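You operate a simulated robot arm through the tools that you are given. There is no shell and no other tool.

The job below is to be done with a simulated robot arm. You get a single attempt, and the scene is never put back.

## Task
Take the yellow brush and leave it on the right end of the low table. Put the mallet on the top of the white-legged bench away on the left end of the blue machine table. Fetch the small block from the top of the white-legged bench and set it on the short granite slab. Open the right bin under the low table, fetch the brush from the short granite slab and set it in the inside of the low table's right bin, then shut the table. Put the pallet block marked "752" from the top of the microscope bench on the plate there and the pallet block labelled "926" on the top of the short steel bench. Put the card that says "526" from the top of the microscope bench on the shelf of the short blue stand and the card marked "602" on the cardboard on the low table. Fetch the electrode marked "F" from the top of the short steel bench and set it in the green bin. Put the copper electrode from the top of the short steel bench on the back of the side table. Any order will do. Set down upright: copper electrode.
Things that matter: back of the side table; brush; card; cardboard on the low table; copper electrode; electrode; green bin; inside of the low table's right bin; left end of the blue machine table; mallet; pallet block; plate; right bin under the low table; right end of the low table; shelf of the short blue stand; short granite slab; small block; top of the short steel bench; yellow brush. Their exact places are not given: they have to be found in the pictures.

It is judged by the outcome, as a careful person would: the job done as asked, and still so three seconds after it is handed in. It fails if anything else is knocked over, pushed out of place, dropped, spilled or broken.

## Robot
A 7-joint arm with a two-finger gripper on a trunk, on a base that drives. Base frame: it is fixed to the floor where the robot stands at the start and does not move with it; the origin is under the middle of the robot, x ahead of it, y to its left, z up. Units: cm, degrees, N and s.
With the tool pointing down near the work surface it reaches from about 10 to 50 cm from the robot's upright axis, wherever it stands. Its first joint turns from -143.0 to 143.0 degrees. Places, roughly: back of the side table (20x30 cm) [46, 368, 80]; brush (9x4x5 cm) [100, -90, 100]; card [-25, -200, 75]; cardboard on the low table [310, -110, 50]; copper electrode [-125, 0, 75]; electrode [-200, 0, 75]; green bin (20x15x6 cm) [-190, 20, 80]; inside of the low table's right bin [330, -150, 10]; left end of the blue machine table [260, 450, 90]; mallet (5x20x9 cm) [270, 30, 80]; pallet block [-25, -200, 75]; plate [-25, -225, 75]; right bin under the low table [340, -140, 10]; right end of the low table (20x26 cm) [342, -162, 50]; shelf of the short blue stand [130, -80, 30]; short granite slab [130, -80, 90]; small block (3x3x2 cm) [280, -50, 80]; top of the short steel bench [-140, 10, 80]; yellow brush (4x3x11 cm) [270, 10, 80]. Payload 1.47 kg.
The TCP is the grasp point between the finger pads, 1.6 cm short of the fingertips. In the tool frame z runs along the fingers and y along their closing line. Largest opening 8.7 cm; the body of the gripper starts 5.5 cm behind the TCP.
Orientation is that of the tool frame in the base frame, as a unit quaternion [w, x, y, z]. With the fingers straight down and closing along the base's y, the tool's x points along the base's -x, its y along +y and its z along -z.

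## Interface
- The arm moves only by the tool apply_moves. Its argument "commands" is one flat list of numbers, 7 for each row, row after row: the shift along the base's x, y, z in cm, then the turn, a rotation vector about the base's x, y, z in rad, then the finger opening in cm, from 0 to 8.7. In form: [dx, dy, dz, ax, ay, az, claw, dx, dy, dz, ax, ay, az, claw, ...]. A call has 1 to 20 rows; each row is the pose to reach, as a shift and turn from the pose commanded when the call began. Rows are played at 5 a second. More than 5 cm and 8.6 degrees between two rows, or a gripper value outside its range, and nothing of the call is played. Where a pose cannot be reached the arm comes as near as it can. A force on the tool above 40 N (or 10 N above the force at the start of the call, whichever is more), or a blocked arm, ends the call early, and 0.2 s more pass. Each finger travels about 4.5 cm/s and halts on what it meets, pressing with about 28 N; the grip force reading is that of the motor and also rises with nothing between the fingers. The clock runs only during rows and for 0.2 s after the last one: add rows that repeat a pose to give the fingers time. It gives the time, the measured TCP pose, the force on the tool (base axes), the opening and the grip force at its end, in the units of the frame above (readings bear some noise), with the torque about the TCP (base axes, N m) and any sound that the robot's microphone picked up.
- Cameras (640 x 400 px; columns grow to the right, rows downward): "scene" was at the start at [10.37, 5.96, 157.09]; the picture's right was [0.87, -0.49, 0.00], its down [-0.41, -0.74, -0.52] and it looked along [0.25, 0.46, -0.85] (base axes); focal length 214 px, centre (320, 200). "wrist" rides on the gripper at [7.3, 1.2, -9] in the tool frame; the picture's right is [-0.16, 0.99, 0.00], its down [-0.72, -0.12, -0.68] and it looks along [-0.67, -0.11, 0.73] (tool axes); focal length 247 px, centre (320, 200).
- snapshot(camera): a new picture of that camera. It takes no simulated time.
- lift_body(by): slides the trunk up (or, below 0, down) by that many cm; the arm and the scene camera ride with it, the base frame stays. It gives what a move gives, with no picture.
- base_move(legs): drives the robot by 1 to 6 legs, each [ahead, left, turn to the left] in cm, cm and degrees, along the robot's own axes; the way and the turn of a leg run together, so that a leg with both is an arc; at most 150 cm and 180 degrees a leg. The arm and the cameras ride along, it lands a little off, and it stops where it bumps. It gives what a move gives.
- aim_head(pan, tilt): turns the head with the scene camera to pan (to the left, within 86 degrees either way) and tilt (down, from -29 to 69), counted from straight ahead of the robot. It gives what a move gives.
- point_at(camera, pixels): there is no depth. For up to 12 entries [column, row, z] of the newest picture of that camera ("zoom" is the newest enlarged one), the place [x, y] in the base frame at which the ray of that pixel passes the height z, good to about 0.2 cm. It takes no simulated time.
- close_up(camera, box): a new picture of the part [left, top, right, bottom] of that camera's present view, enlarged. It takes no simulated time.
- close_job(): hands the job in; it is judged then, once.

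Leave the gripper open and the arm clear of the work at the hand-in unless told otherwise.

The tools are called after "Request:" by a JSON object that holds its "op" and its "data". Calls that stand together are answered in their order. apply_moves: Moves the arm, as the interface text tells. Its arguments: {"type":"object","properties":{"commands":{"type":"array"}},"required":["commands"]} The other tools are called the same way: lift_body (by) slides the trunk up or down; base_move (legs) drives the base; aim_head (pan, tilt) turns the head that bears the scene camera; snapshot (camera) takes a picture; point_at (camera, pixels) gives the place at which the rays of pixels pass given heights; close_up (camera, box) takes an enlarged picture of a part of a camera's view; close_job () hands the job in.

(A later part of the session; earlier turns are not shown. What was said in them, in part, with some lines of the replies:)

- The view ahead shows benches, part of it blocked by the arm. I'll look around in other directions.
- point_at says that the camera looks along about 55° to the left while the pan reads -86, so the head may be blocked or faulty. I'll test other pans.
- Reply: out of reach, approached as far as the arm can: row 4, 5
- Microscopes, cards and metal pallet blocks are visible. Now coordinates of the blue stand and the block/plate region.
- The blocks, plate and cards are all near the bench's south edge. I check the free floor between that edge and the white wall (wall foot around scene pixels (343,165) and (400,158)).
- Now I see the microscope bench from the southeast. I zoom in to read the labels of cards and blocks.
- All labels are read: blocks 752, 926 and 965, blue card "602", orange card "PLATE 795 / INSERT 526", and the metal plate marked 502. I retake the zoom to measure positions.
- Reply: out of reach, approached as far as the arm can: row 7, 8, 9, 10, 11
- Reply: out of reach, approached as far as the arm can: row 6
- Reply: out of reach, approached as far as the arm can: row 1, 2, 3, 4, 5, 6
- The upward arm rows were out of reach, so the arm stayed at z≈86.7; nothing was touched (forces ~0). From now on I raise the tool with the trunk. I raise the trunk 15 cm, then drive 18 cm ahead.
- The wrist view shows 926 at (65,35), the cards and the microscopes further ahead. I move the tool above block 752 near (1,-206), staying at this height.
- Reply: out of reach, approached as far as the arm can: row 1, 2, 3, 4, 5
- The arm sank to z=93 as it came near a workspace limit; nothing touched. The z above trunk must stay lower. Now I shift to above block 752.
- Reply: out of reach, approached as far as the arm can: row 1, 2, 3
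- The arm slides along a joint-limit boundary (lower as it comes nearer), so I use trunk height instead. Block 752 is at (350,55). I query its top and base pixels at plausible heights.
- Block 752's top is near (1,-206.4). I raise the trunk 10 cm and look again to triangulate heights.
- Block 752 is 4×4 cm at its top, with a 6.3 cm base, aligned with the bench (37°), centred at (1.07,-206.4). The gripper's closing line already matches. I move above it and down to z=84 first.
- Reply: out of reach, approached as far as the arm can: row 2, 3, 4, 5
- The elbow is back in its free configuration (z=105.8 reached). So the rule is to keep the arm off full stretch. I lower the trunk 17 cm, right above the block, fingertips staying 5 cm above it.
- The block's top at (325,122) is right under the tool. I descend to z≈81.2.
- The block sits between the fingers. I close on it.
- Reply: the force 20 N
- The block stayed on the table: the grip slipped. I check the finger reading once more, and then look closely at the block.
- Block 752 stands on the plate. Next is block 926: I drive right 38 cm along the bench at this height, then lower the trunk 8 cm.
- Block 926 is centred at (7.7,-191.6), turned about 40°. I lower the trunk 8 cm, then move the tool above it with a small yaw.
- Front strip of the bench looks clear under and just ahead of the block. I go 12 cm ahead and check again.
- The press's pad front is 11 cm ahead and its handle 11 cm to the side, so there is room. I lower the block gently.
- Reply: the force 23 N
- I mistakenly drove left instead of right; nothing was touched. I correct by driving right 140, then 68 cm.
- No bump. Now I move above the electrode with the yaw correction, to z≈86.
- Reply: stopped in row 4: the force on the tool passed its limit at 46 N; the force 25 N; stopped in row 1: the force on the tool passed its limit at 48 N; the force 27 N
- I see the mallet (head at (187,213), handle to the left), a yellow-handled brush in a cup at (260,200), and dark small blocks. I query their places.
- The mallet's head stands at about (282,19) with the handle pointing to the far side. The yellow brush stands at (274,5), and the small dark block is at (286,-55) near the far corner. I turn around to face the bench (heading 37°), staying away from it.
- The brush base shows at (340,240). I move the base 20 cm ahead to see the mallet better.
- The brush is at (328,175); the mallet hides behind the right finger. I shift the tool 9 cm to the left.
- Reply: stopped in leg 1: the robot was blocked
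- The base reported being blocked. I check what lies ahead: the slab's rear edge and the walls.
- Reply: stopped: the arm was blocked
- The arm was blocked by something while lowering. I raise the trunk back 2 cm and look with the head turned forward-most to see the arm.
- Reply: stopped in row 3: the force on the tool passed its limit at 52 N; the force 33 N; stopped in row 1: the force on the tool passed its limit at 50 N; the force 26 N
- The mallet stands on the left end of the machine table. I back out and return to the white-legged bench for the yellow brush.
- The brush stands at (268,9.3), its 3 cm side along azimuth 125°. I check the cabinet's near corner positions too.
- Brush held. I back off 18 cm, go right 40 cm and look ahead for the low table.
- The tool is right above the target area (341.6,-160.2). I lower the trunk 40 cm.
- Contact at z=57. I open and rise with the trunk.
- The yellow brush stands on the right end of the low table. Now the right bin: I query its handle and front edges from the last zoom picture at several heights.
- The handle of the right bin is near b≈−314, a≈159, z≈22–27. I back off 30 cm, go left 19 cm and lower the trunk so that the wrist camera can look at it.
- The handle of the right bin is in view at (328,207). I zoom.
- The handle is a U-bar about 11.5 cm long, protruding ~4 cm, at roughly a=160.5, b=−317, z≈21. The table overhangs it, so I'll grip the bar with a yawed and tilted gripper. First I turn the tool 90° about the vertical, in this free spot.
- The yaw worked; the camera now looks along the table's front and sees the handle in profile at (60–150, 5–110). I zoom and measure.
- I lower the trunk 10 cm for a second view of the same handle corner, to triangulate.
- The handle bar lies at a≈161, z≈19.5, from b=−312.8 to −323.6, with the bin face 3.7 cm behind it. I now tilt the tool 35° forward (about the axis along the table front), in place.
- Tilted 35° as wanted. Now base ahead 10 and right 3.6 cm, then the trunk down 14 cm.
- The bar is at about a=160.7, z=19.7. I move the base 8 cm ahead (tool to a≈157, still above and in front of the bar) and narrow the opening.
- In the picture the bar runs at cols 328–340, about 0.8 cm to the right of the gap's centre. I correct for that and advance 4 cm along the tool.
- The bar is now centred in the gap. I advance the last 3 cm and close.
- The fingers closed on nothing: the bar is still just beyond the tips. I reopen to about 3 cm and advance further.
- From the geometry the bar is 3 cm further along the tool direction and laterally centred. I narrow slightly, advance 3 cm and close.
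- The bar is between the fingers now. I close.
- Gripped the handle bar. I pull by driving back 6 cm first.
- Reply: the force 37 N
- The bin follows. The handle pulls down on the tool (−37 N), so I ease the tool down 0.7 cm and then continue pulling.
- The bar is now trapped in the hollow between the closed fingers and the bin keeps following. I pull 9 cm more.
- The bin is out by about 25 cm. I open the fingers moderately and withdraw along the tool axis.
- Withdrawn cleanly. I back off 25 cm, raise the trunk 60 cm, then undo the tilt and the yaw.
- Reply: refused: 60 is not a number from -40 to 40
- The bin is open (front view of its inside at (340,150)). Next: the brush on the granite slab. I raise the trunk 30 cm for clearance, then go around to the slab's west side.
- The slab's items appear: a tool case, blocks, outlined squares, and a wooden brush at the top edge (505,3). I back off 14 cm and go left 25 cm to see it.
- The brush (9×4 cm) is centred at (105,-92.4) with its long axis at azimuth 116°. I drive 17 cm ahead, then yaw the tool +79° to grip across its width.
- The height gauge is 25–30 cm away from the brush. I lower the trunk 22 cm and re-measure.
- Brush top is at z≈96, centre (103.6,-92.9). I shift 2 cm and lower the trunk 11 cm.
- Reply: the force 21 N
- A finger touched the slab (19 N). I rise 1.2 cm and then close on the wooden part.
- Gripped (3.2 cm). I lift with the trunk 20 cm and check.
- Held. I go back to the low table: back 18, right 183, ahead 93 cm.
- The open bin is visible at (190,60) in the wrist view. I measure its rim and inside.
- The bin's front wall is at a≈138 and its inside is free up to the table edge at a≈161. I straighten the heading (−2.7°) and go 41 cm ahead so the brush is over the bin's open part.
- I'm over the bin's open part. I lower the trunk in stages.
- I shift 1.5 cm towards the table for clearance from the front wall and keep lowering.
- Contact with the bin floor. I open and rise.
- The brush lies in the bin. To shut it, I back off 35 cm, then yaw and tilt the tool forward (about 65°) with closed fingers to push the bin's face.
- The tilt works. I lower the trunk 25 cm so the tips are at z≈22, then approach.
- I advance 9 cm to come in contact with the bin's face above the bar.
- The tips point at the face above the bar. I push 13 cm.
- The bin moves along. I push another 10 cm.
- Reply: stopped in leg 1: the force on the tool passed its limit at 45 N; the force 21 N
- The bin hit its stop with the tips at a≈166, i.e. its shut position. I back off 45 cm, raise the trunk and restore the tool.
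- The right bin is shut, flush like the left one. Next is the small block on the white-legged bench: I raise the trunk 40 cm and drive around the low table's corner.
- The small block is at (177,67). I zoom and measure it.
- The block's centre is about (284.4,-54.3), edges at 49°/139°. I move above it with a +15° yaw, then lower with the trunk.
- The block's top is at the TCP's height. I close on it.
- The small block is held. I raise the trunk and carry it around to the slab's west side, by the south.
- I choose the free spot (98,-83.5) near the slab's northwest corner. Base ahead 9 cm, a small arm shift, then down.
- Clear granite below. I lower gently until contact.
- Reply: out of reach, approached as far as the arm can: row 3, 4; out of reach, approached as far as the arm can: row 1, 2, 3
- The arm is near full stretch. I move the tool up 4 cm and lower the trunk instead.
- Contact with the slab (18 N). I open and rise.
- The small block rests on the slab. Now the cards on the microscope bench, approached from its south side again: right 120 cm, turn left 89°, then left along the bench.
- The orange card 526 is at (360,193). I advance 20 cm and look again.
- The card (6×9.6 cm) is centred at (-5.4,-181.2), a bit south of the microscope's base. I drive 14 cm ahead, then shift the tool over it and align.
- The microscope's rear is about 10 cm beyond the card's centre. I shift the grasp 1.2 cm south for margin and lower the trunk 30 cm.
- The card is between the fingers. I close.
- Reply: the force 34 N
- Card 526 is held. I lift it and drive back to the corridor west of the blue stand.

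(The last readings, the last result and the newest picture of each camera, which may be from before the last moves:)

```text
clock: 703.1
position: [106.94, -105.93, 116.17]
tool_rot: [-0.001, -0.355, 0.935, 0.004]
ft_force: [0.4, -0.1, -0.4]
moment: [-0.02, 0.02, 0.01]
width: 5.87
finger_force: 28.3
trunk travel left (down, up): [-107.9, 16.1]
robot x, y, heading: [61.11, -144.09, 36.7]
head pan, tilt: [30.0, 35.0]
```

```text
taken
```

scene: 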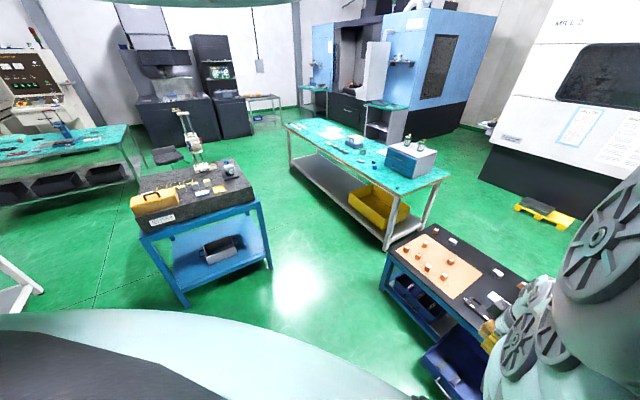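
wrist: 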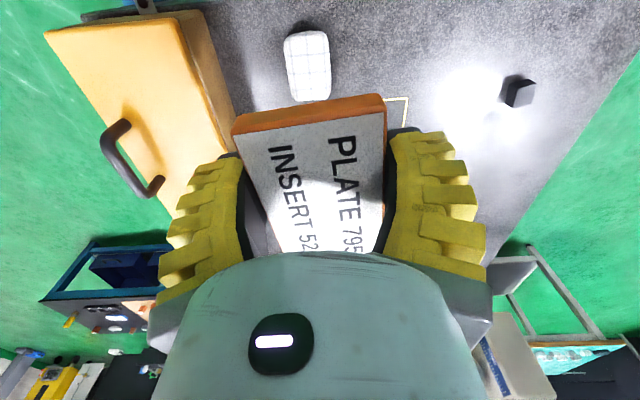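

I back 15 cm, retract the arm 9 cm, then lower the trunk to look under the slab at the shelf.

Request:
{"op": "base_move", "data": {"legs": [[-15, 0, 0]]}}

Request:
{"op": "apply_moves", "data": {"commands": [-3.2, -2.4, 0, 0, 0, 0, 0, -6.4, -4.8, 0, 0, 0, 0, 0, -7.6, -5.7, 0, 0, 0, 0, 0, -7.6, -5.7, 0, 0, 0, 0, 0]}}

Request:
{"op": "lift_body", "data": {"by": -40}}

Request:
{"op": "snapshot", "data": {"camera": "wrist"}}

```text
clock: 704.5
position: [94.63, -114.88, 116.26]
tool_rot: [-0.001, -0.355, 0.935, 0.004]
ft_force: [-0.2, -0.9, -1.0]
moment: [-0.01, 0.0, 0.04]
width: 5.86
finger_force: 27.6
trunk travel left (down, up): [-107.9, 16.1]
robot x, y, heading: [49.15, -152.83, 37.1]
head pan, tilt: [30.0, 35.0]
```

```text
clock: 705.5
position: [87.02, -120.78, 116.32]
tool_rot: [0.0, -0.354, 0.935, 0.003]
ft_force: [0.2, 0.9, -0.1]
moment: [-0.03, 0.0, -0.01]
width: 5.89
finger_force: 27.8
trunk travel left (down, up): [-107.9, 16.1]
robot x, y, heading: [48.9, -153.26, 36.9]
head pan, tilt: [30.0, 35.0]
```

```text
clock: 709.3
position: [87.08, -120.47, 76.25]
tool_rot: [0.0, -0.354, 0.935, 0.003]
ft_force: [-0.2, -0.8, -1.6]
moment: [-0.03, 0.01, 0.04]
width: 5.85
finger_force: 27.5
trunk travel left (down, up): [-67.9, 56.1]
robot x, y, heading: [49.09, -152.86, 37.1]
head pan, tilt: [30.0, 35.0]
```

```text
taken
```

wrist: 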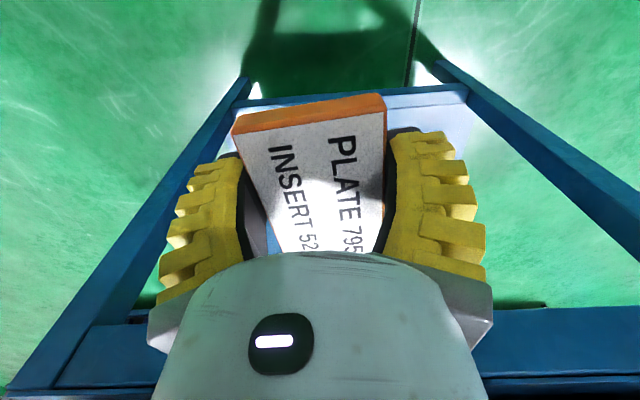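

Request:
{"op": "point_at", "data": {"camera": "wrist", "pixels": [[243, 85, 0], [440, 65, 0], [250, 105, 30], [460, 90, 30], [430, 95, 30], [250, 105, 25], [460, 90, 25], [430, 92, 20]]}}

Request:
{"op": "lift_body", "data": {"by": -28}}

Request:
{"op": "snapshot", "data": {"camera": "wrist"}}

```text
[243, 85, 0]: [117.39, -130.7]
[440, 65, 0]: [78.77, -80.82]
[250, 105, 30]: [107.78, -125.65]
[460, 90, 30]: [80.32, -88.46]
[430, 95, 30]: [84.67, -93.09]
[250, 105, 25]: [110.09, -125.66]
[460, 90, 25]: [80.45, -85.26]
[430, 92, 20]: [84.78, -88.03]
```

```text
clock: 712.2
position: [87.06, -120.4, 48.26]
tool_rot: [0.0, -0.355, 0.935, 0.004]
ft_force: [0.4, -0.4, -0.7]
moment: [0.0, 0.05, -0.01]
width: 5.88
finger_force: 27.9
trunk travel left (down, up): [-39.9, 84.1]
robot x, y, heading: [49.06, -153.01, 37.1]
head pan, tilt: [30.0, 35.0]
```

```text
taken
```

wrist: 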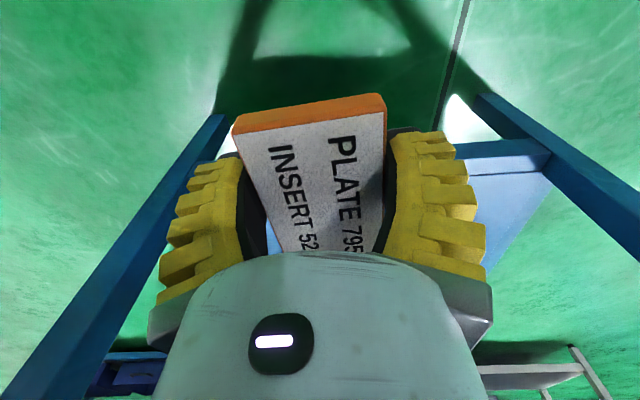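

Request:
{"op": "point_at", "data": {"camera": "wrist", "pixels": [[460, 150, 30], [460, 150, 25], [460, 150, 20], [460, 150, 15], [545, 145, 30], [545, 145, 25], [545, 145, 20], [215, 120, 0], [475, 100, 0], [475, 235, 25], [475, 235, 20]]}}

```text
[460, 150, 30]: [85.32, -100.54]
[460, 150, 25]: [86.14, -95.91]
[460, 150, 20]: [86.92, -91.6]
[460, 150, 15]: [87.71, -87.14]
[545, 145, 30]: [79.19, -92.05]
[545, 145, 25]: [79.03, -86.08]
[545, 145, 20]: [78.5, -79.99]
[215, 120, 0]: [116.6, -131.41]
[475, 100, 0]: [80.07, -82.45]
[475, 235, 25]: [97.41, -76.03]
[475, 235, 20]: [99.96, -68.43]
```

The stand's legs are at b≈−175 and −112.6 with the shelf's rail top near z≈20–22. The right part of the shelf looks free. I lower to z≈32 and look again.

Request:
{"op": "lift_body", "data": {"by": -15}}

Request:
{"op": "base_move", "data": {"legs": [[0, 16, 0]]}}

Request:
{"op": "snapshot", "data": {"camera": "wrist"}}

```text
clock: 713.9
position: [87.07, -120.55, 33.22]
tool_rot: [0.0, -0.354, 0.935, 0.003]
ft_force: [-1.5, -0.1, -2.3]
moment: [-0.02, -0.02, 0.03]
width: 5.85
finger_force: 27.9
trunk travel left (down, up): [-24.9, 99.1]
robot x, y, heading: [49.41, -152.52, 36.9]
head pan, tilt: [30.0, 35.0]
```

```text
clock: 715.3
position: [77.76, -108.12, 33.24]
tool_rot: [0.001, -0.354, 0.935, 0.002]
ft_force: [0.5, 0.4, -1.2]
moment: [-0.01, 0.02, -0.02]
width: 5.84
finger_force: 28.2
trunk travel left (down, up): [-24.9, 99.1]
robot x, y, heading: [39.69, -140.11, 36.8]
head pan, tilt: [30.0, 35.0]
```

```text
taken
```

wrist: 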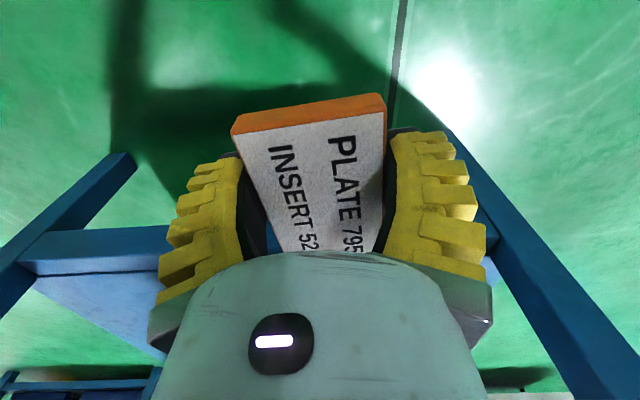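

Request:
{"op": "point_at", "data": {"camera": "wrist", "pixels": [[90, 232, 22], [90, 232, 20], [90, 232, 18], [90, 270, 24], [90, 270, 22], [90, 270, 20], [275, 235, 22], [275, 235, 20]]}}

Request:
{"op": "close_up", "data": {"camera": "wrist", "box": [0, 200, 330, 400]}}

```text
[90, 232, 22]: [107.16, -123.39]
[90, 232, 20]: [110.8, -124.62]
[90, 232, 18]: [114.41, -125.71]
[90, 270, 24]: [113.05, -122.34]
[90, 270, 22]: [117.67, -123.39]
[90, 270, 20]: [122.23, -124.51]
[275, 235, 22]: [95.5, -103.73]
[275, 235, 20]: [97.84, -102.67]
```

```text
1.94 times, centred on (165, 300) of wrist
```

zoom: 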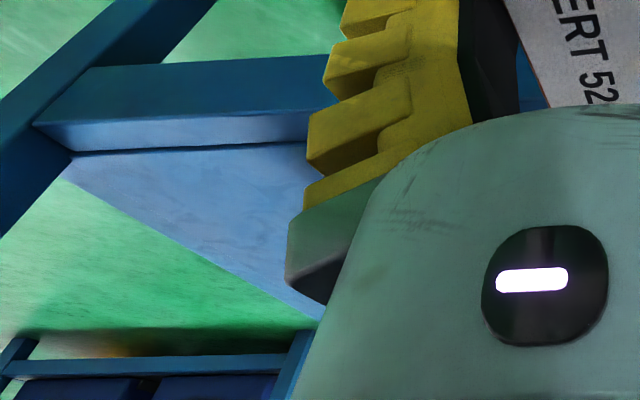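

The rail spans z≈19.5–25, so the shelf is at about z≈24–25. I move the base 15 cm ahead, then extend the arm 14 cm over the shelf.

Request:
{"op": "base_move", "data": {"legs": [[16, 0, 0]]}}

Request:
{"op": "apply_moves", "data": {"commands": [2.8, 2.1, 0.3, 0, 0, 0, 0, 5.6, 4.2, 0.6, 0, 0, 0, 0, 8.4, 6.3, 0.9, 0, 0, 0, 0, 9.6, 7.2, 1, 0, 0, 0, 0, 9.6, 7.2, 1, 0, 0, 0, 0]}}

Request:
{"op": "snapshot", "data": {"camera": "wrist"}}

```text
clock: 716.7
position: [89.99, -98.79, 33.08]
tool_rot: [-0.001, -0.354, 0.935, 0.002]
ft_force: [-0.5, 0.9, -0.3]
moment: [0.01, 0.02, 0.02]
width: 5.84
finger_force: 27.9
trunk travel left (down, up): [-24.9, 99.1]
robot x, y, heading: [51.83, -130.87, 36.7]
head pan, tilt: [30.0, 35.0]
```

```text
clock: 717.9
position: [99.63, -91.6, 34.12]
tool_rot: [-0.001, -0.354, 0.935, 0.002]
ft_force: [-0.1, 0.3, -1.0]
moment: [0.0, 0.0, -0.01]
width: 5.87
finger_force: 28.1
trunk travel left (down, up): [-24.9, 99.1]
robot x, y, heading: [51.96, -131.06, 36.8]
head pan, tilt: [30.0, 35.0]
```

```text
taken
```

wrist: 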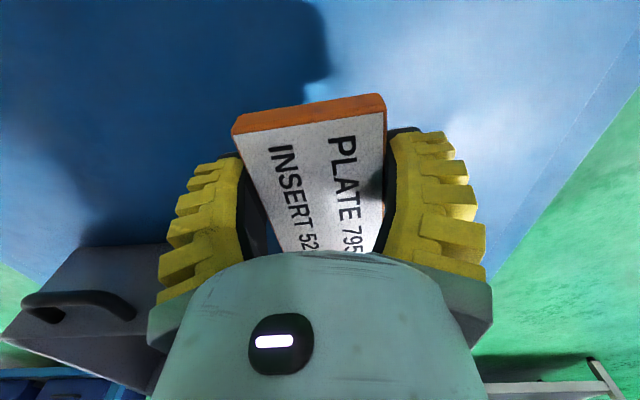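

The shelf is under the card and free; the grey bin is away to the left. I lower gently.

Request:
{"op": "lift_body", "data": {"by": -5}}

Request:
{"op": "apply_moves", "data": {"commands": [0, 0, -0.5, 0, 0, 0, 0, 0, 0, -1, 0, 0, 0, 0, 0, 0, -1.5, 0, 0, 0, 0, 0, 0, -1.5, 0, 0, 0, 0]}}

Request:
{"op": "snapshot", "data": {"camera": "wrist"}}

```text
clock: 718.8
position: [99.62, -91.6, 29.24]
tool_rot: [0.0, -0.353, 0.935, 0.002]
ft_force: [-0.2, 0.6, -1.2]
moment: [-0.03, 0.03, 0.0]
width: 5.85
finger_force: 27.6
trunk travel left (down, up): [-19.9, 104.1]
robot x, y, heading: [52.18, -130.92, 36.7]
head pan, tilt: [30.0, 35.0]
```

```text
clock: 719.8
position: [99.65, -91.52, 27.77]
tool_rot: [-0.001, -0.354, 0.935, 0.002]
ft_force: [-0.7, -0.3, -0.6]
moment: [0.01, 0.04, 0.02]
width: 5.87
finger_force: 27.9
trunk travel left (down, up): [-19.9, 104.1]
robot x, y, heading: [52.29, -131.34, 36.9]
head pan, tilt: [30.0, 35.0]
```

```text
taken
```

wrist: 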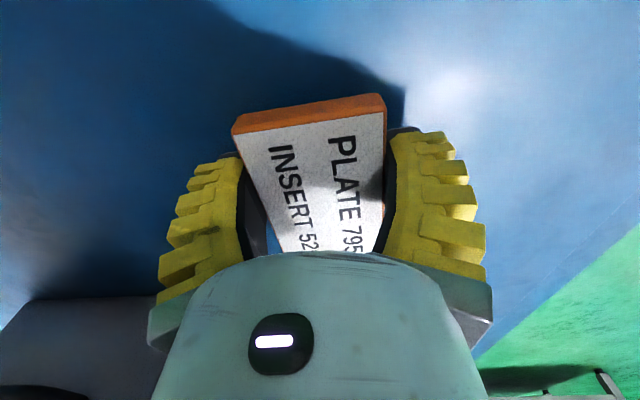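

Request:
{"op": "apply_moves", "data": {"commands": [0, 0, -0.5, 0, 0, 0, 0, 0, 0, -1, 0, 0, 0, 0, 0, 0, -1, 0, 0, 0, 0]}}

Request:
{"op": "apply_moves", "data": {"commands": [0, 0, -0.5, 0, 0, 0, 0, 0, 0, -1, 0, 0, 0, 0, 0, 0, -1, 0, 0, 0, 0]}}

```text
clock: 720.6
position: [99.59, -91.53, 26.67]
tool_rot: [-0.001, -0.353, 0.935, 0.003]
ft_force: [-0.9, 0.2, 1.8]
moment: [-0.06, -0.05, -0.02]
width: 5.83
finger_force: 27.8
trunk travel left (down, up): [-19.9, 104.1]
robot x, y, heading: [52.05, -130.94, 36.9]
head pan, tilt: [30.0, 35.0]
```

```text
clock: 721.0
position: [99.49, -91.46, 26.6]
tool_rot: [-0.002, -0.353, 0.936, 0.003]
ft_force: [-9.7, -7.3, 26.9]
moment: [-0.52, -0.19, -0.21]
width: 5.87
finger_force: 28.1
trunk travel left (down, up): [-19.9, 104.1]
robot x, y, heading: [51.96, -130.83, 36.7]
head pan, tilt: [30.0, 35.0]
stopped in row 1: the force on the tool passed its limit at 53 N (the readings are from after the stop); the commanded pose is now the measured one
```

Contact with the shelf. I relieve, open and rise a few cm.

Request:
{"op": "apply_moves", "data": {"commands": [0, 0, 0.3, 0, 0, 0, 0, 0, 0, 0.3, 0, 0, 0, 7, 0, 0, 0.3, 0, 0, 0, 8.5, 0, 0, 0.3, 0, 0, 0, 8.5, 0, 0, 3, 0, 0, 0, 8.5, 0, 0, 6, 0, 0, 0, 8.5]}}

Request:
{"op": "snapshot", "data": {"camera": "wrist"}}

```text
clock: 722.4
position: [99.71, -91.2, 32.63]
tool_rot: [-0.001, -0.353, 0.935, 0.003]
ft_force: [0.0, -0.1, -0.6]
moment: [0.0, 0.03, -0.04]
width: 8.58
finger_force: 0.1
trunk travel left (down, up): [-19.9, 104.1]
robot x, y, heading: [51.77, -131.03, 36.7]
head pan, tilt: [30.0, 35.0]
```

```text
taken
```

wrist: 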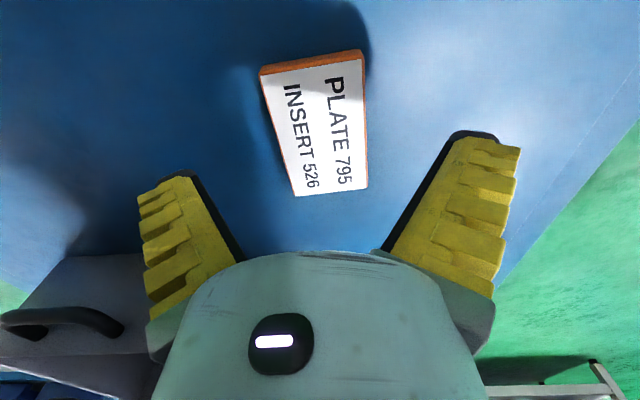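

Card 526 lies on the shelf. I retract the arm, back off, and raise the trunk.

Request:
{"op": "apply_moves", "data": {"commands": [-2.8, -2.1, 0.5, 0, 0, 0, 8.7, -5.6, -4.2, 1, 0, 0, 0, 8.7, -8.4, -6.3, 1, 0, 0, 0, 8.7, -9.6, -7.2, 1, 0, 0, 0, 8.7]}}

Request:
{"op": "base_move", "data": {"legs": [[-16, 0, 0]]}}

Request:
{"op": "lift_body", "data": {"by": 40}}

Request:
{"op": "lift_body", "data": {"by": 40}}

```text
clock: 723.4
position: [89.94, -98.52, 33.6]
tool_rot: [-0.002, -0.352, 0.936, 0.002]
ft_force: [-0.4, -0.6, -0.4]
moment: [0.0, 0.04, 0.01]
width: 8.7
finger_force: 0.1
trunk travel left (down, up): [-19.9, 104.1]
robot x, y, heading: [51.8, -131.0, 37.0]
head pan, tilt: [30.0, 35.0]
```

```text
clock: 724.8
position: [77.47, -107.97, 33.71]
tool_rot: [0.0, -0.353, 0.936, 0.003]
ft_force: [-0.4, 0.0, -0.7]
moment: [0.01, 0.02, 0.01]
width: 8.71
finger_force: 0.1
trunk travel left (down, up): [-19.9, 104.1]
robot x, y, heading: [38.81, -140.79, 36.5]
head pan, tilt: [30.0, 35.0]
```

```text
clock: 728.7
position: [77.24, -108.12, 73.77]
tool_rot: [-0.001, -0.353, 0.936, 0.002]
ft_force: [0.5, -0.5, -0.2]
moment: [0.03, 0.02, 0.0]
width: 8.7
finger_force: 0.1
trunk travel left (down, up): [-59.9, 64.1]
robot x, y, heading: [38.99, -140.58, 36.3]
head pan, tilt: [30.0, 35.0]
```

```text
clock: 732.5
position: [77.3, -108.24, 113.77]
tool_rot: [-0.001, -0.353, 0.936, 0.003]
ft_force: [0.9, 0.8, 0.5]
moment: [-0.02, -0.01, -0.02]
width: 8.7
finger_force: 0.1
trunk travel left (down, up): [-99.9, 24.1]
robot x, y, heading: [39.06, -140.48, 36.6]
head pan, tilt: [30.0, 35.0]
```

Now the card 602. I return to the south side of the microscope bench.

Request:
{"op": "base_move", "data": {"legs": [[8, 0, 0], [0, -100, 0], [0, 0, 90.4], [0, 80, 0]]}}

Request:
{"op": "snapshot", "data": {"camera": "wrist"}}

```text
clock: 746.1
position: [8.86, -228.25, 113.69]
tool_rot: [0.002, 0.915, -0.404, 0.0]
ft_force: [0.0, -0.5, 0.1]
moment: [0.0, 0.02, -0.03]
width: 8.71
finger_force: 0.2
trunk travel left (down, up): [-99.9, 24.1]
robot x, y, heading: [41.98, -265.91, 127.8]
head pan, tilt: [30.0, 35.0]
```

```text
taken
```

wrist: 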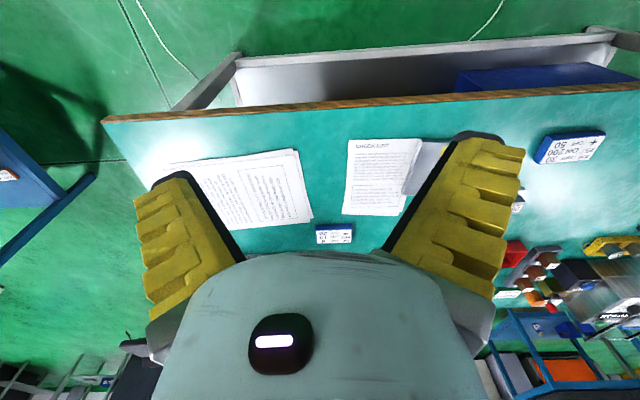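

Request:
{"op": "base_move", "data": {"legs": [[32, 0, -0.9]]}}

Request:
{"op": "snapshot", "data": {"camera": "wrist"}}

Request:
{"op": "close_up", "data": {"camera": "wrist", "box": [250, 60, 450, 200]}}

```text
clock: 748.3
position: [-9.67, -202.34, 113.74]
tool_rot: [0.003, 0.911, -0.412, -0.001]
ft_force: [0.0, -0.4, 0.3]
moment: [0.01, -0.02, -0.01]
width: 8.68
finger_force: 0.1
trunk travel left (down, up): [-99.9, 24.1]
robot x, y, heading: [22.64, -240.43, 127.1]
head pan, tilt: [30.0, 35.0]
```

```text
taken
```

wrist: 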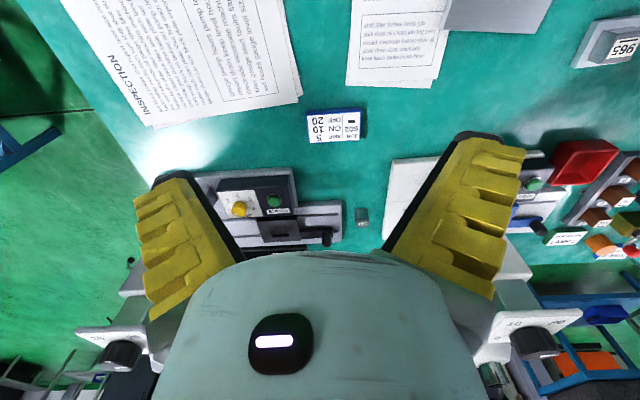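

```text
2.86 times, centred on (350, 130) of wrist
```

zoom: 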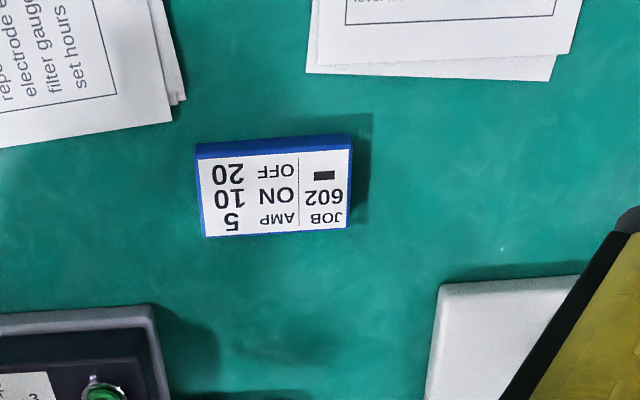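

Request:
{"op": "point_at", "data": {"camera": "zoom", "pixels": [[197, 155, 78.8], [350, 147, 78.8], [350, 225, 78.8], [204, 236, 78.8], [275, 190, 78.8], [160, 312, 79], [440, 287, 79]]}}

```text
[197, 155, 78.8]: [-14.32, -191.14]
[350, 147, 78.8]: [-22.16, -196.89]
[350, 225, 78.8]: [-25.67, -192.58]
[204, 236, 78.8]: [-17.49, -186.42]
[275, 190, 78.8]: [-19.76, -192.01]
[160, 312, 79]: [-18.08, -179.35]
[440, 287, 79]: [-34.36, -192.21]
```

Card 602 is centred at (-19.9,-191.75), short side along b. I move 3.5 cm ahead, then shift over it while yawing the tool +86°.

Request:
{"op": "base_move", "data": {"legs": [[3.5, 0, 0]]}}

Request:
{"op": "apply_moves", "data": {"commands": [-0.8, 0.8, 0, 0, 0, 0.14, 8.7, -1.6, 1.6, 0, 0, 0, 0.28, 8.7, -2.4, 2.4, 0, 0, 0, 0.42, 8.7, -3.2, 3.2, 0, 0, 0, 0.56, 8.7, -4, 4, 0, 0, 0, 0.7, 8.7, -4.8, 4.8, 0, 0, 0, 0.84, 8.7, -5.6, 5.6, 0, 0, 0, 0.98, 8.7, -6.4, 6.2, 0, 0, 0, 1.12, 8.7, -7.2, 7, 0, 0, 0, 1.26, 8.7, -8.1, 7.8, 0, 0, 0, 1.4, 8.7, -8.1, 7.8, 0, 0, 0, 1.49, 8.7, -8.1, 7.8, 0, 0, 0, 1.49, 8.7]}}

Request:
{"op": "snapshot", "data": {"camera": "wrist"}}

```text
clock: 749.1
position: [-11.91, -199.76, 113.81]
tool_rot: [0.002, 0.912, -0.411, 0.0]
ft_force: [-0.5, 0.1, -0.2]
moment: [0.0, 0.01, -0.02]
width: 8.7
finger_force: 0.0
trunk travel left (down, up): [-99.9, 24.1]
robot x, y, heading: [20.83, -237.52, 126.8]
head pan, tilt: [30.0, 35.0]
```

```text
clock: 751.7
position: [-20.05, -192.04, 113.79]
tool_rot: [0.002, 0.948, 0.317, 0.001]
ft_force: [-0.4, -0.7, 0.0]
moment: [0.01, -0.01, 0.03]
width: 8.7
finger_force: 0.2
trunk travel left (down, up): [-99.9, 24.1]
robot x, y, heading: [20.28, -237.47, 126.8]
head pan, tilt: [30.0, 35.0]
```

```text
taken
```

wrist: 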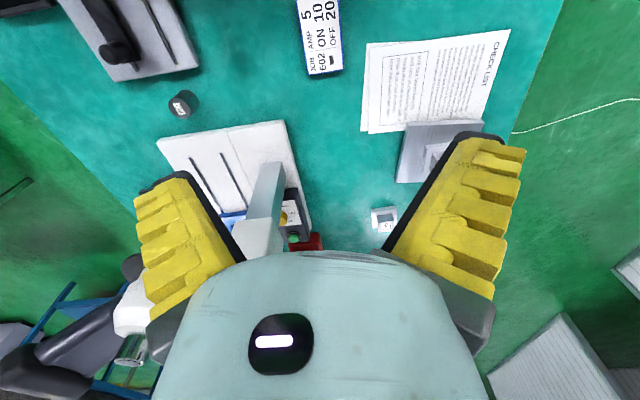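

Request:
{"op": "point_at", "data": {"camera": "wrist", "pixels": [[240, 235, 104], [280, 225, 104], [270, 165, 104], [270, 165, 95], [130, 300, 104], [320, 40, 78.8], [285, 120, 79], [160, 140, 79], [125, 65, 79]]}}

```text
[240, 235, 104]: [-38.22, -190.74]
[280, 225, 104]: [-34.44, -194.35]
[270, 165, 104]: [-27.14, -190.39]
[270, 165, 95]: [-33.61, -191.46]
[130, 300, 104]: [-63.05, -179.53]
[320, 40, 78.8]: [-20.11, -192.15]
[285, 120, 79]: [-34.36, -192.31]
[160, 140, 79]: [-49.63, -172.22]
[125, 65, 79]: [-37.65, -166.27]
```

The card is right under the tool, and the second microscope's pillar is about 20 cm ahead. I lower the trunk 26 cm.

Request:
{"op": "lift_body", "data": {"by": -25}}

Request:
{"op": "snapshot", "data": {"camera": "wrist"}}

```text
clock: 754.3
position: [-20.06, -191.97, 88.75]
tool_rot: [0.003, 0.949, 0.316, 0.0]
ft_force: [-0.3, -0.5, 0.2]
moment: [0.03, -0.01, -0.02]
width: 8.71
finger_force: 0.1
trunk travel left (down, up): [-74.9, 49.1]
robot x, y, heading: [20.68, -237.59, 126.9]
head pan, tilt: [30.0, 35.0]
```

```text
taken
```

wrist: 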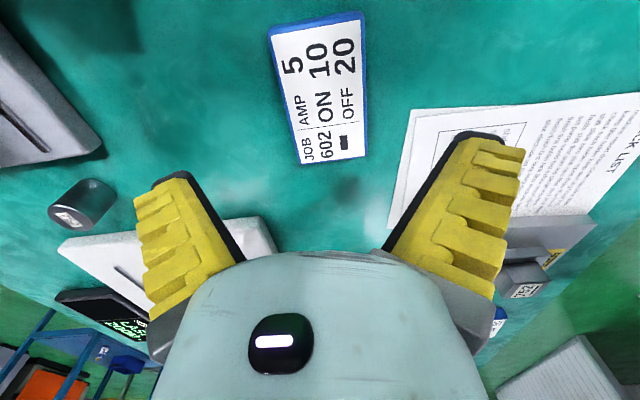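

Request:
{"op": "point_at", "data": {"camera": "wrist", "pixels": [[270, 32, 78.8], [362, 20, 78.8], [366, 157, 78.8], [299, 163, 78.8]]}}

```text
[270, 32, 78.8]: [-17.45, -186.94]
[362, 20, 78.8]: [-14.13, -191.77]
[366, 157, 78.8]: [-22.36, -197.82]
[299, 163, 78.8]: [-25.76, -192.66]
```

Request:
{"op": "lift_body", "data": {"by": -8.6}}

Request:
{"op": "apply_moves", "data": {"commands": [0.1, -0.2, -0.4, 0, 0, -0.03, 8.7, 0.1, -0.2, -0.8, 0, 0, -0.03, 8.7, 0.1, -0.2, -0.8, 0, 0, -0.03, 8.7]}}

Request:
{"op": "snapshot", "data": {"camera": "wrist"}}

```text
clock: 755.5
position: [-19.99, -191.84, 80.28]
tool_rot: [0.003, 0.949, 0.315, 0.0]
ft_force: [0.2, -0.5, -0.4]
moment: [-0.02, -0.02, 0.0]
width: 8.72
finger_force: 0.1
trunk travel left (down, up): [-66.3, 57.7]
robot x, y, heading: [21.07, -237.61, 127.0]
head pan, tilt: [30.0, 35.0]
```

```text
clock: 756.3
position: [-19.83, -192.11, 79.28]
tool_rot: [0.002, 0.954, 0.301, 0.0]
ft_force: [0.1, 0.4, -0.3]
moment: [0.0, -0.01, -0.02]
width: 8.68
finger_force: 0.1
trunk travel left (down, up): [-66.3, 57.7]
robot x, y, heading: [20.49, -237.41, 127.0]
head pan, tilt: [30.0, 35.0]
```

```text
taken
```

wrist: 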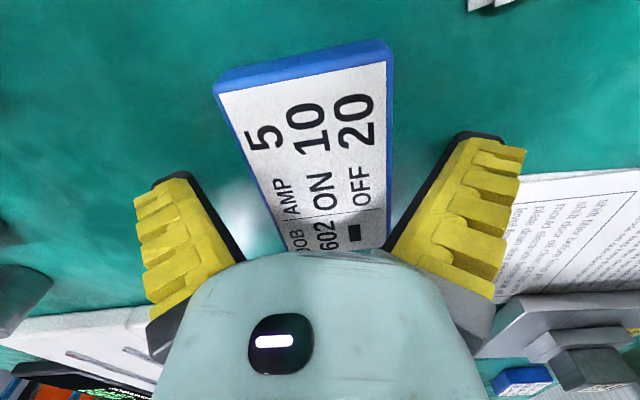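

The card is between the fingers. I close and lift.

Request:
{"op": "apply_moves", "data": {"commands": [0, 0, 0, 0, 0, 0, 0, 0, 0, 0, 0, 0, 0, 0, 0, 0, 0, 0, 0, 0, 0, 0, 0, 0, 0, 0, 0, 0, 0, 0, 0, 0, 0, 0, 0, 0, 0, 0, 0, 0, 0, 0]}}

Request:
{"op": "lift_body", "data": {"by": 3}}

Request:
{"op": "snapshot", "data": {"camera": "wrist"}}

```text
clock: 757.7
position: [-20.03, -192.06, 79.51]
tool_rot: [0.002, 0.954, 0.301, 0.001]
ft_force: [-0.3, 1.7, 4.0]
moment: [0.17, 0.1, 0.0]
width: 5.9
finger_force: 27.7
trunk travel left (down, up): [-66.3, 57.7]
robot x, y, heading: [20.37, -237.72, 126.8]
head pan, tilt: [30.0, 35.0]
```

```text
clock: 758.5
position: [-19.93, -192.11, 82.34]
tool_rot: [0.002, 0.954, 0.301, 0.001]
ft_force: [-0.3, 0.1, -0.3]
moment: [-0.01, 0.01, -0.04]
width: 5.89
finger_force: 27.9
trunk travel left (down, up): [-69.3, 54.7]
robot x, y, heading: [20.74, -237.76, 127.2]
head pan, tilt: [30.0, 35.0]
```

```text
taken
```

wrist: 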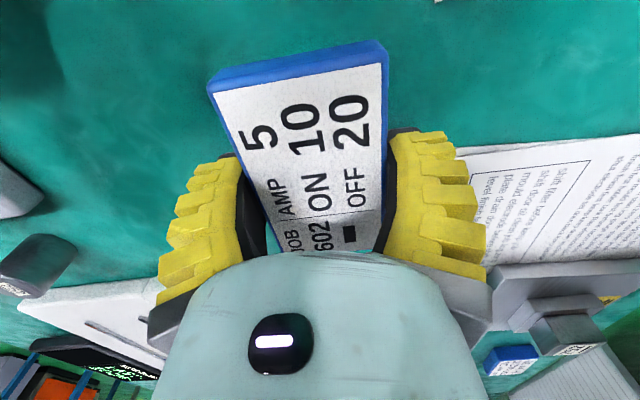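

Held. I lift, back out, and drive to the low table's front.

Request:
{"op": "lift_body", "data": {"by": 34}}

Request:
{"op": "base_move", "data": {"legs": [[-33, 0, 0], [0, -90, 0], [0, -86, 0], [0, 0, -90.2], [40, -20, 0]]}}

Request:
{"op": "snapshot", "data": {"camera": "wrist"}}

Request:
{"op": "snapshot", "data": {"camera": "scene"}}

```text
clock: 761.8
position: [-19.94, -192.11, 116.39]
tool_rot: [0.002, 0.953, 0.302, 0.001]
ft_force: [1.0, -0.2, -0.5]
moment: [-0.02, -0.03, -0.01]
width: 5.88
finger_force: 27.5
trunk travel left (down, up): [-103.3, 20.7]
robot x, y, heading: [20.94, -237.42, 127.0]
head pan, tilt: [30.0, 35.0]
```

```text
clock: 778.5
position: [270.39, -110.51, 116.23]
tool_rot: [0.002, 0.89, -0.456, -0.002]
ft_force: [-0.2, 0.4, -1.2]
moment: [-0.02, 0.0, 0.01]
width: 5.94
finger_force: 28.0
trunk travel left (down, up): [-103.3, 20.7]
robot x, y, heading: [225.28, -151.68, 37.5]
head pan, tilt: [30.0, 35.0]
```

```text
taken
```

wrist: 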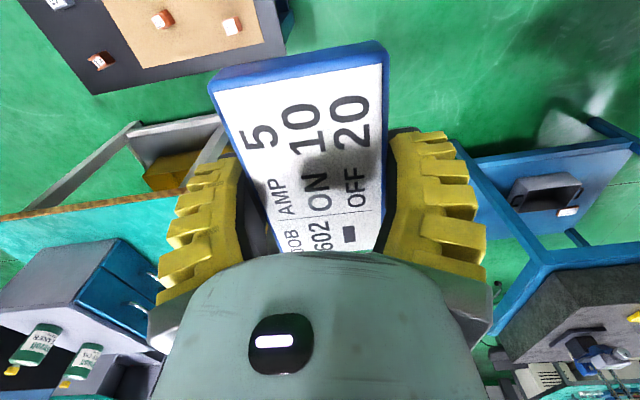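

```text
taken
```

scene: 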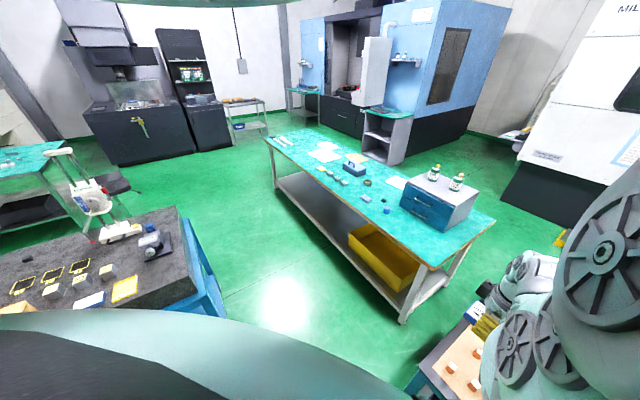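

To see the cardboard's free places I turn 85° right for the scene camera.

Request:
{"op": "base_move", "data": {"legs": [[0, 0, -85]]}}

Request:
{"op": "close_up", "data": {"camera": "scene", "box": [200, 200, 440, 360]}}

```text
clock: 782.6
position: [269.39, -193.78, 116.39]
tool_rot: [-0.001, -0.339, 0.941, 0.003]
ft_force: [0.1, 0.6, -0.7]
moment: [-0.02, 0.01, -0.01]
width: 5.88
finger_force: 27.9
trunk travel left (down, up): [-103.3, 20.7]
robot x, y, heading: [225.19, -151.59, -48.8]
head pan, tilt: [30.0, 35.0]
```

```text
2.50 times, centred on (320, 280) of scene
```

zoom: 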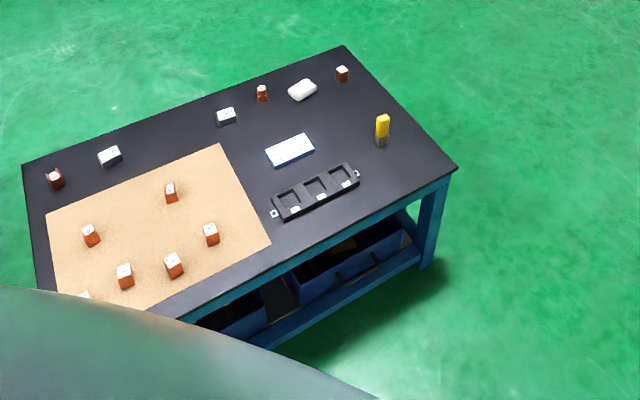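

Yellow brush and the shut bin are fine. I query the cardboard's corners and the bases of the items on it.

Request:
{"op": "point_at", "data": {"camera": "zoom", "pixels": [[48, 220, 50], [218, 145, 50], [270, 240, 50], [92, 245, 50], [171, 202, 50], [212, 244, 50], [174, 276, 50], [126, 288, 50], [85, 303, 50], [140, 235, 50], [220, 185, 50], [125, 205, 50]]}}

```text
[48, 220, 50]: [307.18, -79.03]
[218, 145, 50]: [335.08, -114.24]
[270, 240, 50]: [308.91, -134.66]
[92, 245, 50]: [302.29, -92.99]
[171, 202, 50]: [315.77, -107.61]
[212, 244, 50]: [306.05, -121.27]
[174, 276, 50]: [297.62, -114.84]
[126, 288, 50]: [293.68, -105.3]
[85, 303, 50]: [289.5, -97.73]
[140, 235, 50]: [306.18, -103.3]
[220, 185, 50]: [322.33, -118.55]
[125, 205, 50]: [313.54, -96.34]
```

The cardboard spans a 166–199, b −247…−293, with a free patch around a=184, b=−265.6 between the pins. I turn back, go right 14 and ahead 29 cm.

Request:
{"op": "base_move", "data": {"legs": [[0, 0, 85.7], [0, -14, 0], [29, 0, 0]]}}

Request:
{"op": "snapshot", "data": {"camera": "wrist"}}

```text
clock: 789.1
position: [301.85, -104.77, 116.41]
tool_rot: [0.003, 0.888, -0.46, 0.0]
ft_force: [0.2, -0.3, -1.0]
moment: [0.01, -0.02, -0.01]
width: 5.93
finger_force: 27.3
trunk travel left (down, up): [-103.3, 20.7]
robot x, y, heading: [256.16, -145.47, 36.9]
head pan, tilt: [30.0, 35.0]
```

```text
taken
```

wrist: 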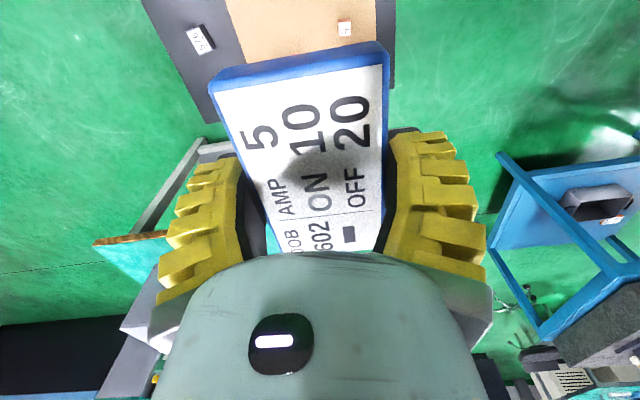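

Request:
{"op": "base_move", "data": {"legs": [[3, 0, 0]]}}

Request:
{"op": "apply_moves", "data": {"commands": [2.2, 0.9, 0, 0, 0, 0, 0, 2.2, 0.9, 0, 0, 0, 0, 0]}}

Request:
{"op": "lift_body", "data": {"by": -40}}

Request:
{"op": "snapshot", "data": {"camera": "wrist"}}

```text
clock: 790.0
position: [304.25, -102.93, 116.36]
tool_rot: [0.002, 0.888, -0.46, -0.001]
ft_force: [-0.6, -0.3, -1.4]
moment: [0.03, 0.01, 0.01]
width: 5.9
finger_force: 28.5
trunk travel left (down, up): [-103.3, 20.7]
robot x, y, heading: [259.04, -143.41, 37.1]
head pan, tilt: [30.0, 35.0]
```

```text
clock: 790.6
position: [306.5, -102.11, 116.41]
tool_rot: [0.002, 0.888, -0.461, -0.001]
ft_force: [-0.5, 0.1, -1.9]
moment: [0.03, 0.01, -0.03]
width: 5.92
finger_force: 27.9
trunk travel left (down, up): [-103.3, 20.7]
robot x, y, heading: [258.72, -143.51, 37.1]
head pan, tilt: [30.0, 35.0]
```

```text
clock: 794.4
position: [306.38, -101.96, 76.32]
tool_rot: [0.003, 0.888, -0.46, -0.001]
ft_force: [-0.3, 0.1, -2.0]
moment: [0.0, 0.01, 0.0]
width: 5.88
finger_force: 28.2
trunk travel left (down, up): [-63.3, 60.7]
robot x, y, heading: [258.98, -143.62, 36.7]
head pan, tilt: [30.0, 35.0]
```

```text
taken
```

wrist: 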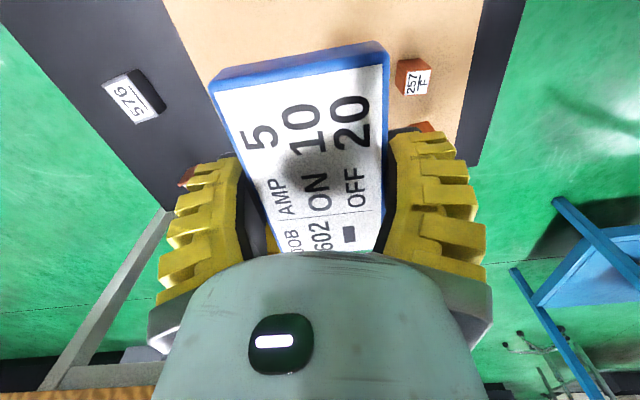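

Request:
{"op": "point_at", "data": {"camera": "wrist", "pixels": [[408, 92, 50], [425, 130, 52], [185, 178, 50], [135, 105, 50], [218, 160, 50], [478, 100, 50]]}}

Request:
{"op": "lift_body", "data": {"by": -14}}

Request:
{"op": "snapshot", "data": {"camera": "wrist"}}

```text
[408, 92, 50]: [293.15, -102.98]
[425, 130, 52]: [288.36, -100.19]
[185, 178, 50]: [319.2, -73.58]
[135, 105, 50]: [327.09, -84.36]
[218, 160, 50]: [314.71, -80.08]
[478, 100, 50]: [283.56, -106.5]
```

```text
clock: 796.1
position: [306.42, -101.93, 62.44]
tool_rot: [0.003, 0.888, -0.46, -0.001]
ft_force: [0.1, -0.4, -0.7]
moment: [0.03, -0.02, 0.0]
width: 5.88
finger_force: 28.1
trunk travel left (down, up): [-49.3, 74.7]
robot x, y, heading: [258.74, -143.78, 36.9]
head pan, tilt: [30.0, 35.0]
```

```text
taken
```

wrist: 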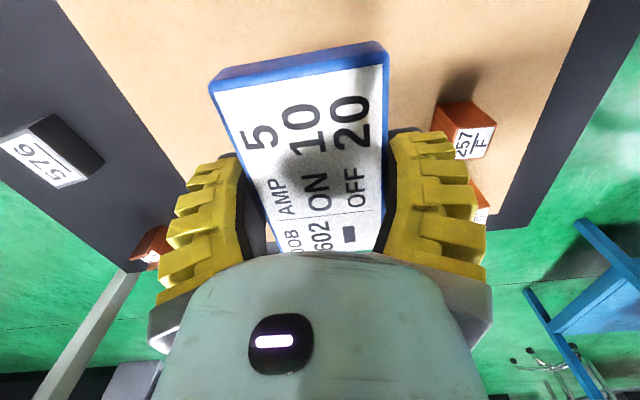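

Request:
{"op": "lift_body", "data": {"by": -7}}

Request:
{"op": "apply_moves", "data": {"commands": [0, 0, -0.5, 0, 0, 0, 0, 0, 0, -1, 0, 0, 0, 0, 0, 0, -1.4, 0, 0, 0, 0, 0, 0, -1.4, 0, 0, 0, 0]}}

Request:
{"op": "snapshot", "data": {"camera": "wrist"}}

```text
clock: 797.2
position: [306.35, -101.95, 55.33]
tool_rot: [0.002, 0.888, -0.46, -0.001]
ft_force: [1.2, -0.1, -1.3]
moment: [-0.03, 0.01, -0.02]
width: 5.91
finger_force: 27.8
trunk travel left (down, up): [-42.3, 81.7]
robot x, y, heading: [259.08, -143.54, 37.4]
head pan, tilt: [30.0, 35.0]
```

```text
clock: 798.2
position: [306.38, -101.92, 53.9]
tool_rot: [0.002, 0.888, -0.46, -0.001]
ft_force: [-0.3, -0.2, -1.6]
moment: [0.0, -0.03, -0.02]
width: 5.9
finger_force: 27.7
trunk travel left (down, up): [-42.3, 81.7]
robot x, y, heading: [258.79, -143.67, 37.1]
head pan, tilt: [30.0, 35.0]
```

```text
taken
```

wrist: 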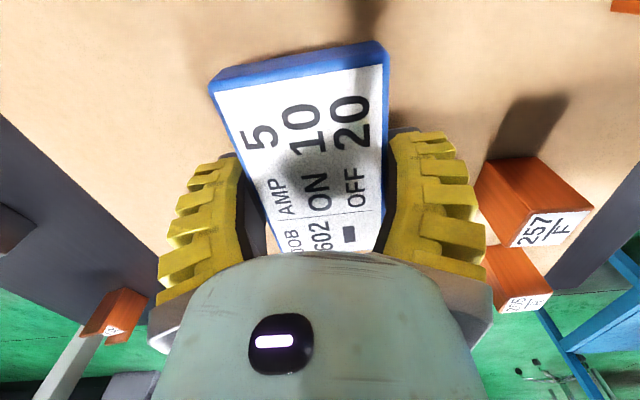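

Request:
{"op": "apply_moves", "data": {"commands": [0, 0, -0.4, 0, 0, 0, 0, 0, 0, -0.8, 0, 0, 0, 0, 0, 0, -0.8, 0, 0, 0, 0]}}

Request:
{"op": "apply_moves", "data": {"commands": [0, 0, -0.3, 0, 0, 0, 0, 0, 0, -0.6, 0, 0, 0, 0, 0, 0, -0.6, 0, 0, 0, 0]}}

```text
clock: 799.0
position: [306.38, -102.01, 53.09]
tool_rot: [0.003, 0.888, -0.46, -0.001]
ft_force: [-0.5, 0.4, -0.9]
moment: [0.0, -0.02, 0.03]
width: 5.88
finger_force: 27.4
trunk travel left (down, up): [-42.3, 81.7]
robot x, y, heading: [258.76, -143.58, 37.2]
head pan, tilt: [30.0, 35.0]
```

```text
clock: 799.8
position: [306.41, -102.1, 52.51]
tool_rot: [0.002, 0.888, -0.46, -0.001]
ft_force: [-0.5, 0.3, -0.6]
moment: [-0.01, -0.03, 0.02]
width: 5.88
finger_force: 28.2
trunk travel left (down, up): [-42.3, 81.7]
robot x, y, heading: [258.68, -144.14, 37.1]
head pan, tilt: [30.0, 35.0]
```

Request:
{"op": "apply_moves", "data": {"commands": [0, 0, -0.3, 0, 0, 0, 0, 0, 0, -0.6, 0, 0, 0, 0, 0, 0, -0.6, 0, 0, 0, 0]}}

Request:
{"op": "apply_moves", "data": {"commands": [0, 0, -0.3, 0, 0, 0, 0, 0, 0, -0.6, 0, 0, 0, 0, 0, 0, -0.6, 0, 0, 0, 0]}}

```text
clock: 800.6
position: [306.33, -102.1, 51.96]
tool_rot: [0.002, 0.888, -0.459, -0.001]
ft_force: [0.0, 0.6, -1.0]
moment: [-0.03, -0.01, -0.01]
width: 5.87
finger_force: 28.4
trunk travel left (down, up): [-42.3, 81.7]
robot x, y, heading: [258.86, -143.94, 36.9]
head pan, tilt: [30.0, 35.0]
```

```text
clock: 801.4
position: [306.6, -101.91, 51.66]
tool_rot: [0.002, 0.888, -0.46, -0.001]
ft_force: [-7.1, -6.6, 23.3]
moment: [0.16, -0.27, -0.09]
width: 5.97
finger_force: 27.8
trunk travel left (down, up): [-42.3, 81.7]
robot x, y, heading: [258.64, -143.6, 37.2]
head pan, tilt: [30.0, 35.0]
stopped in row 3: the force on the tool passed its limit at 42 N (the readings are from after the stop); the commanded pose is now the measured one
```

Contact with the cardboard. I relieve, open and rise.

Request:
{"op": "apply_moves", "data": {"commands": [0, 0, 0.3, 0, 0, 0, 0, 0, 0, 0.3, 0, 0, 0, 7, 0, 0, 0.3, 0, 0, 0, 8, 0, 0, 0.3, 0, 0, 0, 8, 0, 0, 2, 0, 0, 0, 8, 0, 0, 4, 0, 0, 0, 8]}}

Request:
{"op": "lift_body", "data": {"by": 25}}

Request:
{"op": "snapshot", "data": {"camera": "wrist"}}

```text
clock: 802.8
position: [306.46, -101.97, 55.63]
tool_rot: [0.002, 0.888, -0.461, -0.002]
ft_force: [1.1, -0.1, -0.1]
moment: [-0.02, -0.01, 0.02]
width: 8.15
finger_force: 1.0
trunk travel left (down, up): [-42.3, 81.7]
robot x, y, heading: [258.72, -143.39, 36.9]
head pan, tilt: [30.0, 35.0]
```

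```text
clock: 805.4
position: [306.5, -101.9, 80.5]
tool_rot: [0.003, 0.888, -0.46, 0.0]
ft_force: [0.8, -0.5, 0.2]
moment: [-0.01, 0.01, -0.02]
width: 8.16
finger_force: 0.8
trunk travel left (down, up): [-67.3, 56.7]
robot x, y, heading: [258.58, -143.49, 37.1]
head pan, tilt: [30.0, 35.0]
```

```text
taken
```

wrist: 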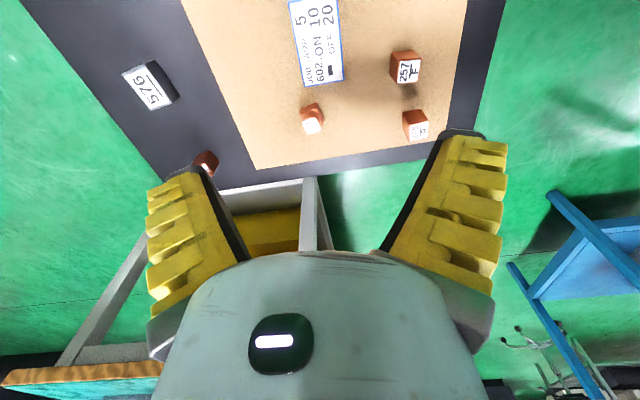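

Card 602 lies on the cardboard and the pins still stand. I back away 35 cm, raise the trunk, and take a last look at the low table.

Request:
{"op": "base_move", "data": {"legs": [[-35, 0, 0]]}}

Request:
{"op": "lift_body", "data": {"by": 30}}

Request:
{"op": "base_move", "data": {"legs": [[0, 0, -85]]}}

Request:
{"op": "close_up", "data": {"camera": "scene", "box": [200, 180, 480, 360]}}

```text
clock: 807.6
position: [278.19, -123.08, 80.58]
tool_rot: [0.002, 0.889, -0.458, -0.001]
ft_force: [-0.1, -0.4, 0.8]
moment: [-0.01, 0.0, 0.01]
width: 8.17
finger_force: 1.2
trunk travel left (down, up): [-67.3, 56.7]
robot x, y, heading: [230.92, -164.72, 37.5]
head pan, tilt: [30.0, 35.0]
```

```text
clock: 810.6
position: [278.09, -123.07, 110.46]
tool_rot: [0.002, 0.888, -0.459, -0.001]
ft_force: [0.0, 0.1, 0.5]
moment: [-0.01, 0.0, 0.03]
width: 8.17
finger_force: 0.7
trunk travel left (down, up): [-97.3, 26.7]
robot x, y, heading: [230.78, -164.97, 37.3]
head pan, tilt: [30.0, 35.0]
```

```text
clock: 814.6
position: [278.52, -206.43, 110.56]
tool_rot: [0.0, -0.365, 0.931, 0.003]
ft_force: [1.2, 0.9, -0.1]
moment: [0.0, 0.01, -0.01]
width: 8.18
finger_force: 1.4
trunk travel left (down, up): [-97.3, 26.7]
robot x, y, heading: [230.85, -165.09, -45.0]
head pan, tilt: [30.0, 35.0]
```

```text
2.22 times, centred on (340, 270) of scene
```

zoom: 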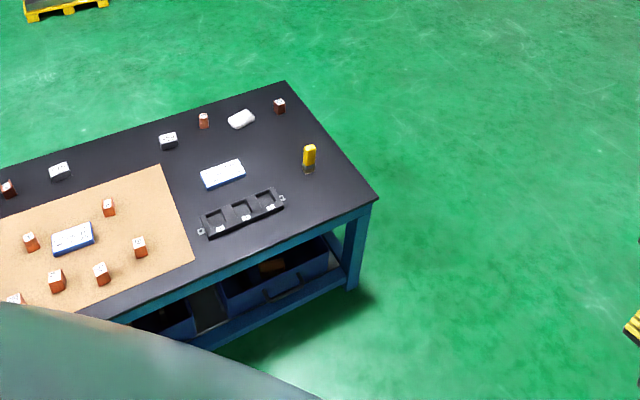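

Everything asked for is in place: the yellow brush is on the right end, the right bin is shut with the brush inside, and card 602 is on the cardboard. The gripper is open and the arm is clear, so I hand the job in.

Request:
{"op": "close_job", "data": {}}

```text
The job is handed in.
```

I did every step of the job and handed it in, but I have no verdict from the judge. Each placement looked right in the pictures when I left it.

| Item | Where it is now |
|---|---|
| Yellow brush | Standing on the right end of the low table |
| Mallet | Standing on the left end of the blue machine table |
| Small block | On the short granite slab |
| Brush from the slab | Inside the low table's right bin; I pulled the bin open and pushed it shut to its stop |
| Pallet block 752 | On the plate on the microscope bench |
| Pallet block 926 | On top of the short steel bench, near the front edge |
| Card 526 | On the shelf of the short blue stand |
| Card 602 | On the cardboard on the low table |
| Electrode "F" (number 602) | In the green bin |
| Copper electrode (number 502) | Upright on the back of the side table |

These points may matter for the result:

- **Which "F" electrode:** three electrodes on the steel bench carry an "F" (602, 972 and 279). I took 602 because it stood closest to the place you gave.
- **Which copper electrode:** 502 and 257 R both look like copper. I took 502 for the same reason.
- **Contact at the blue machine:** while I was lowering the mallet, the arm was blocked twice and the base once. I backed off each time. Two loose gauge blocks stand at that end, and they looked unmoved in the later pictures.
- **Firm set-downs:** the mallet, the copper electrode and both cards touched down with 40–55 N before I eased off and let go.
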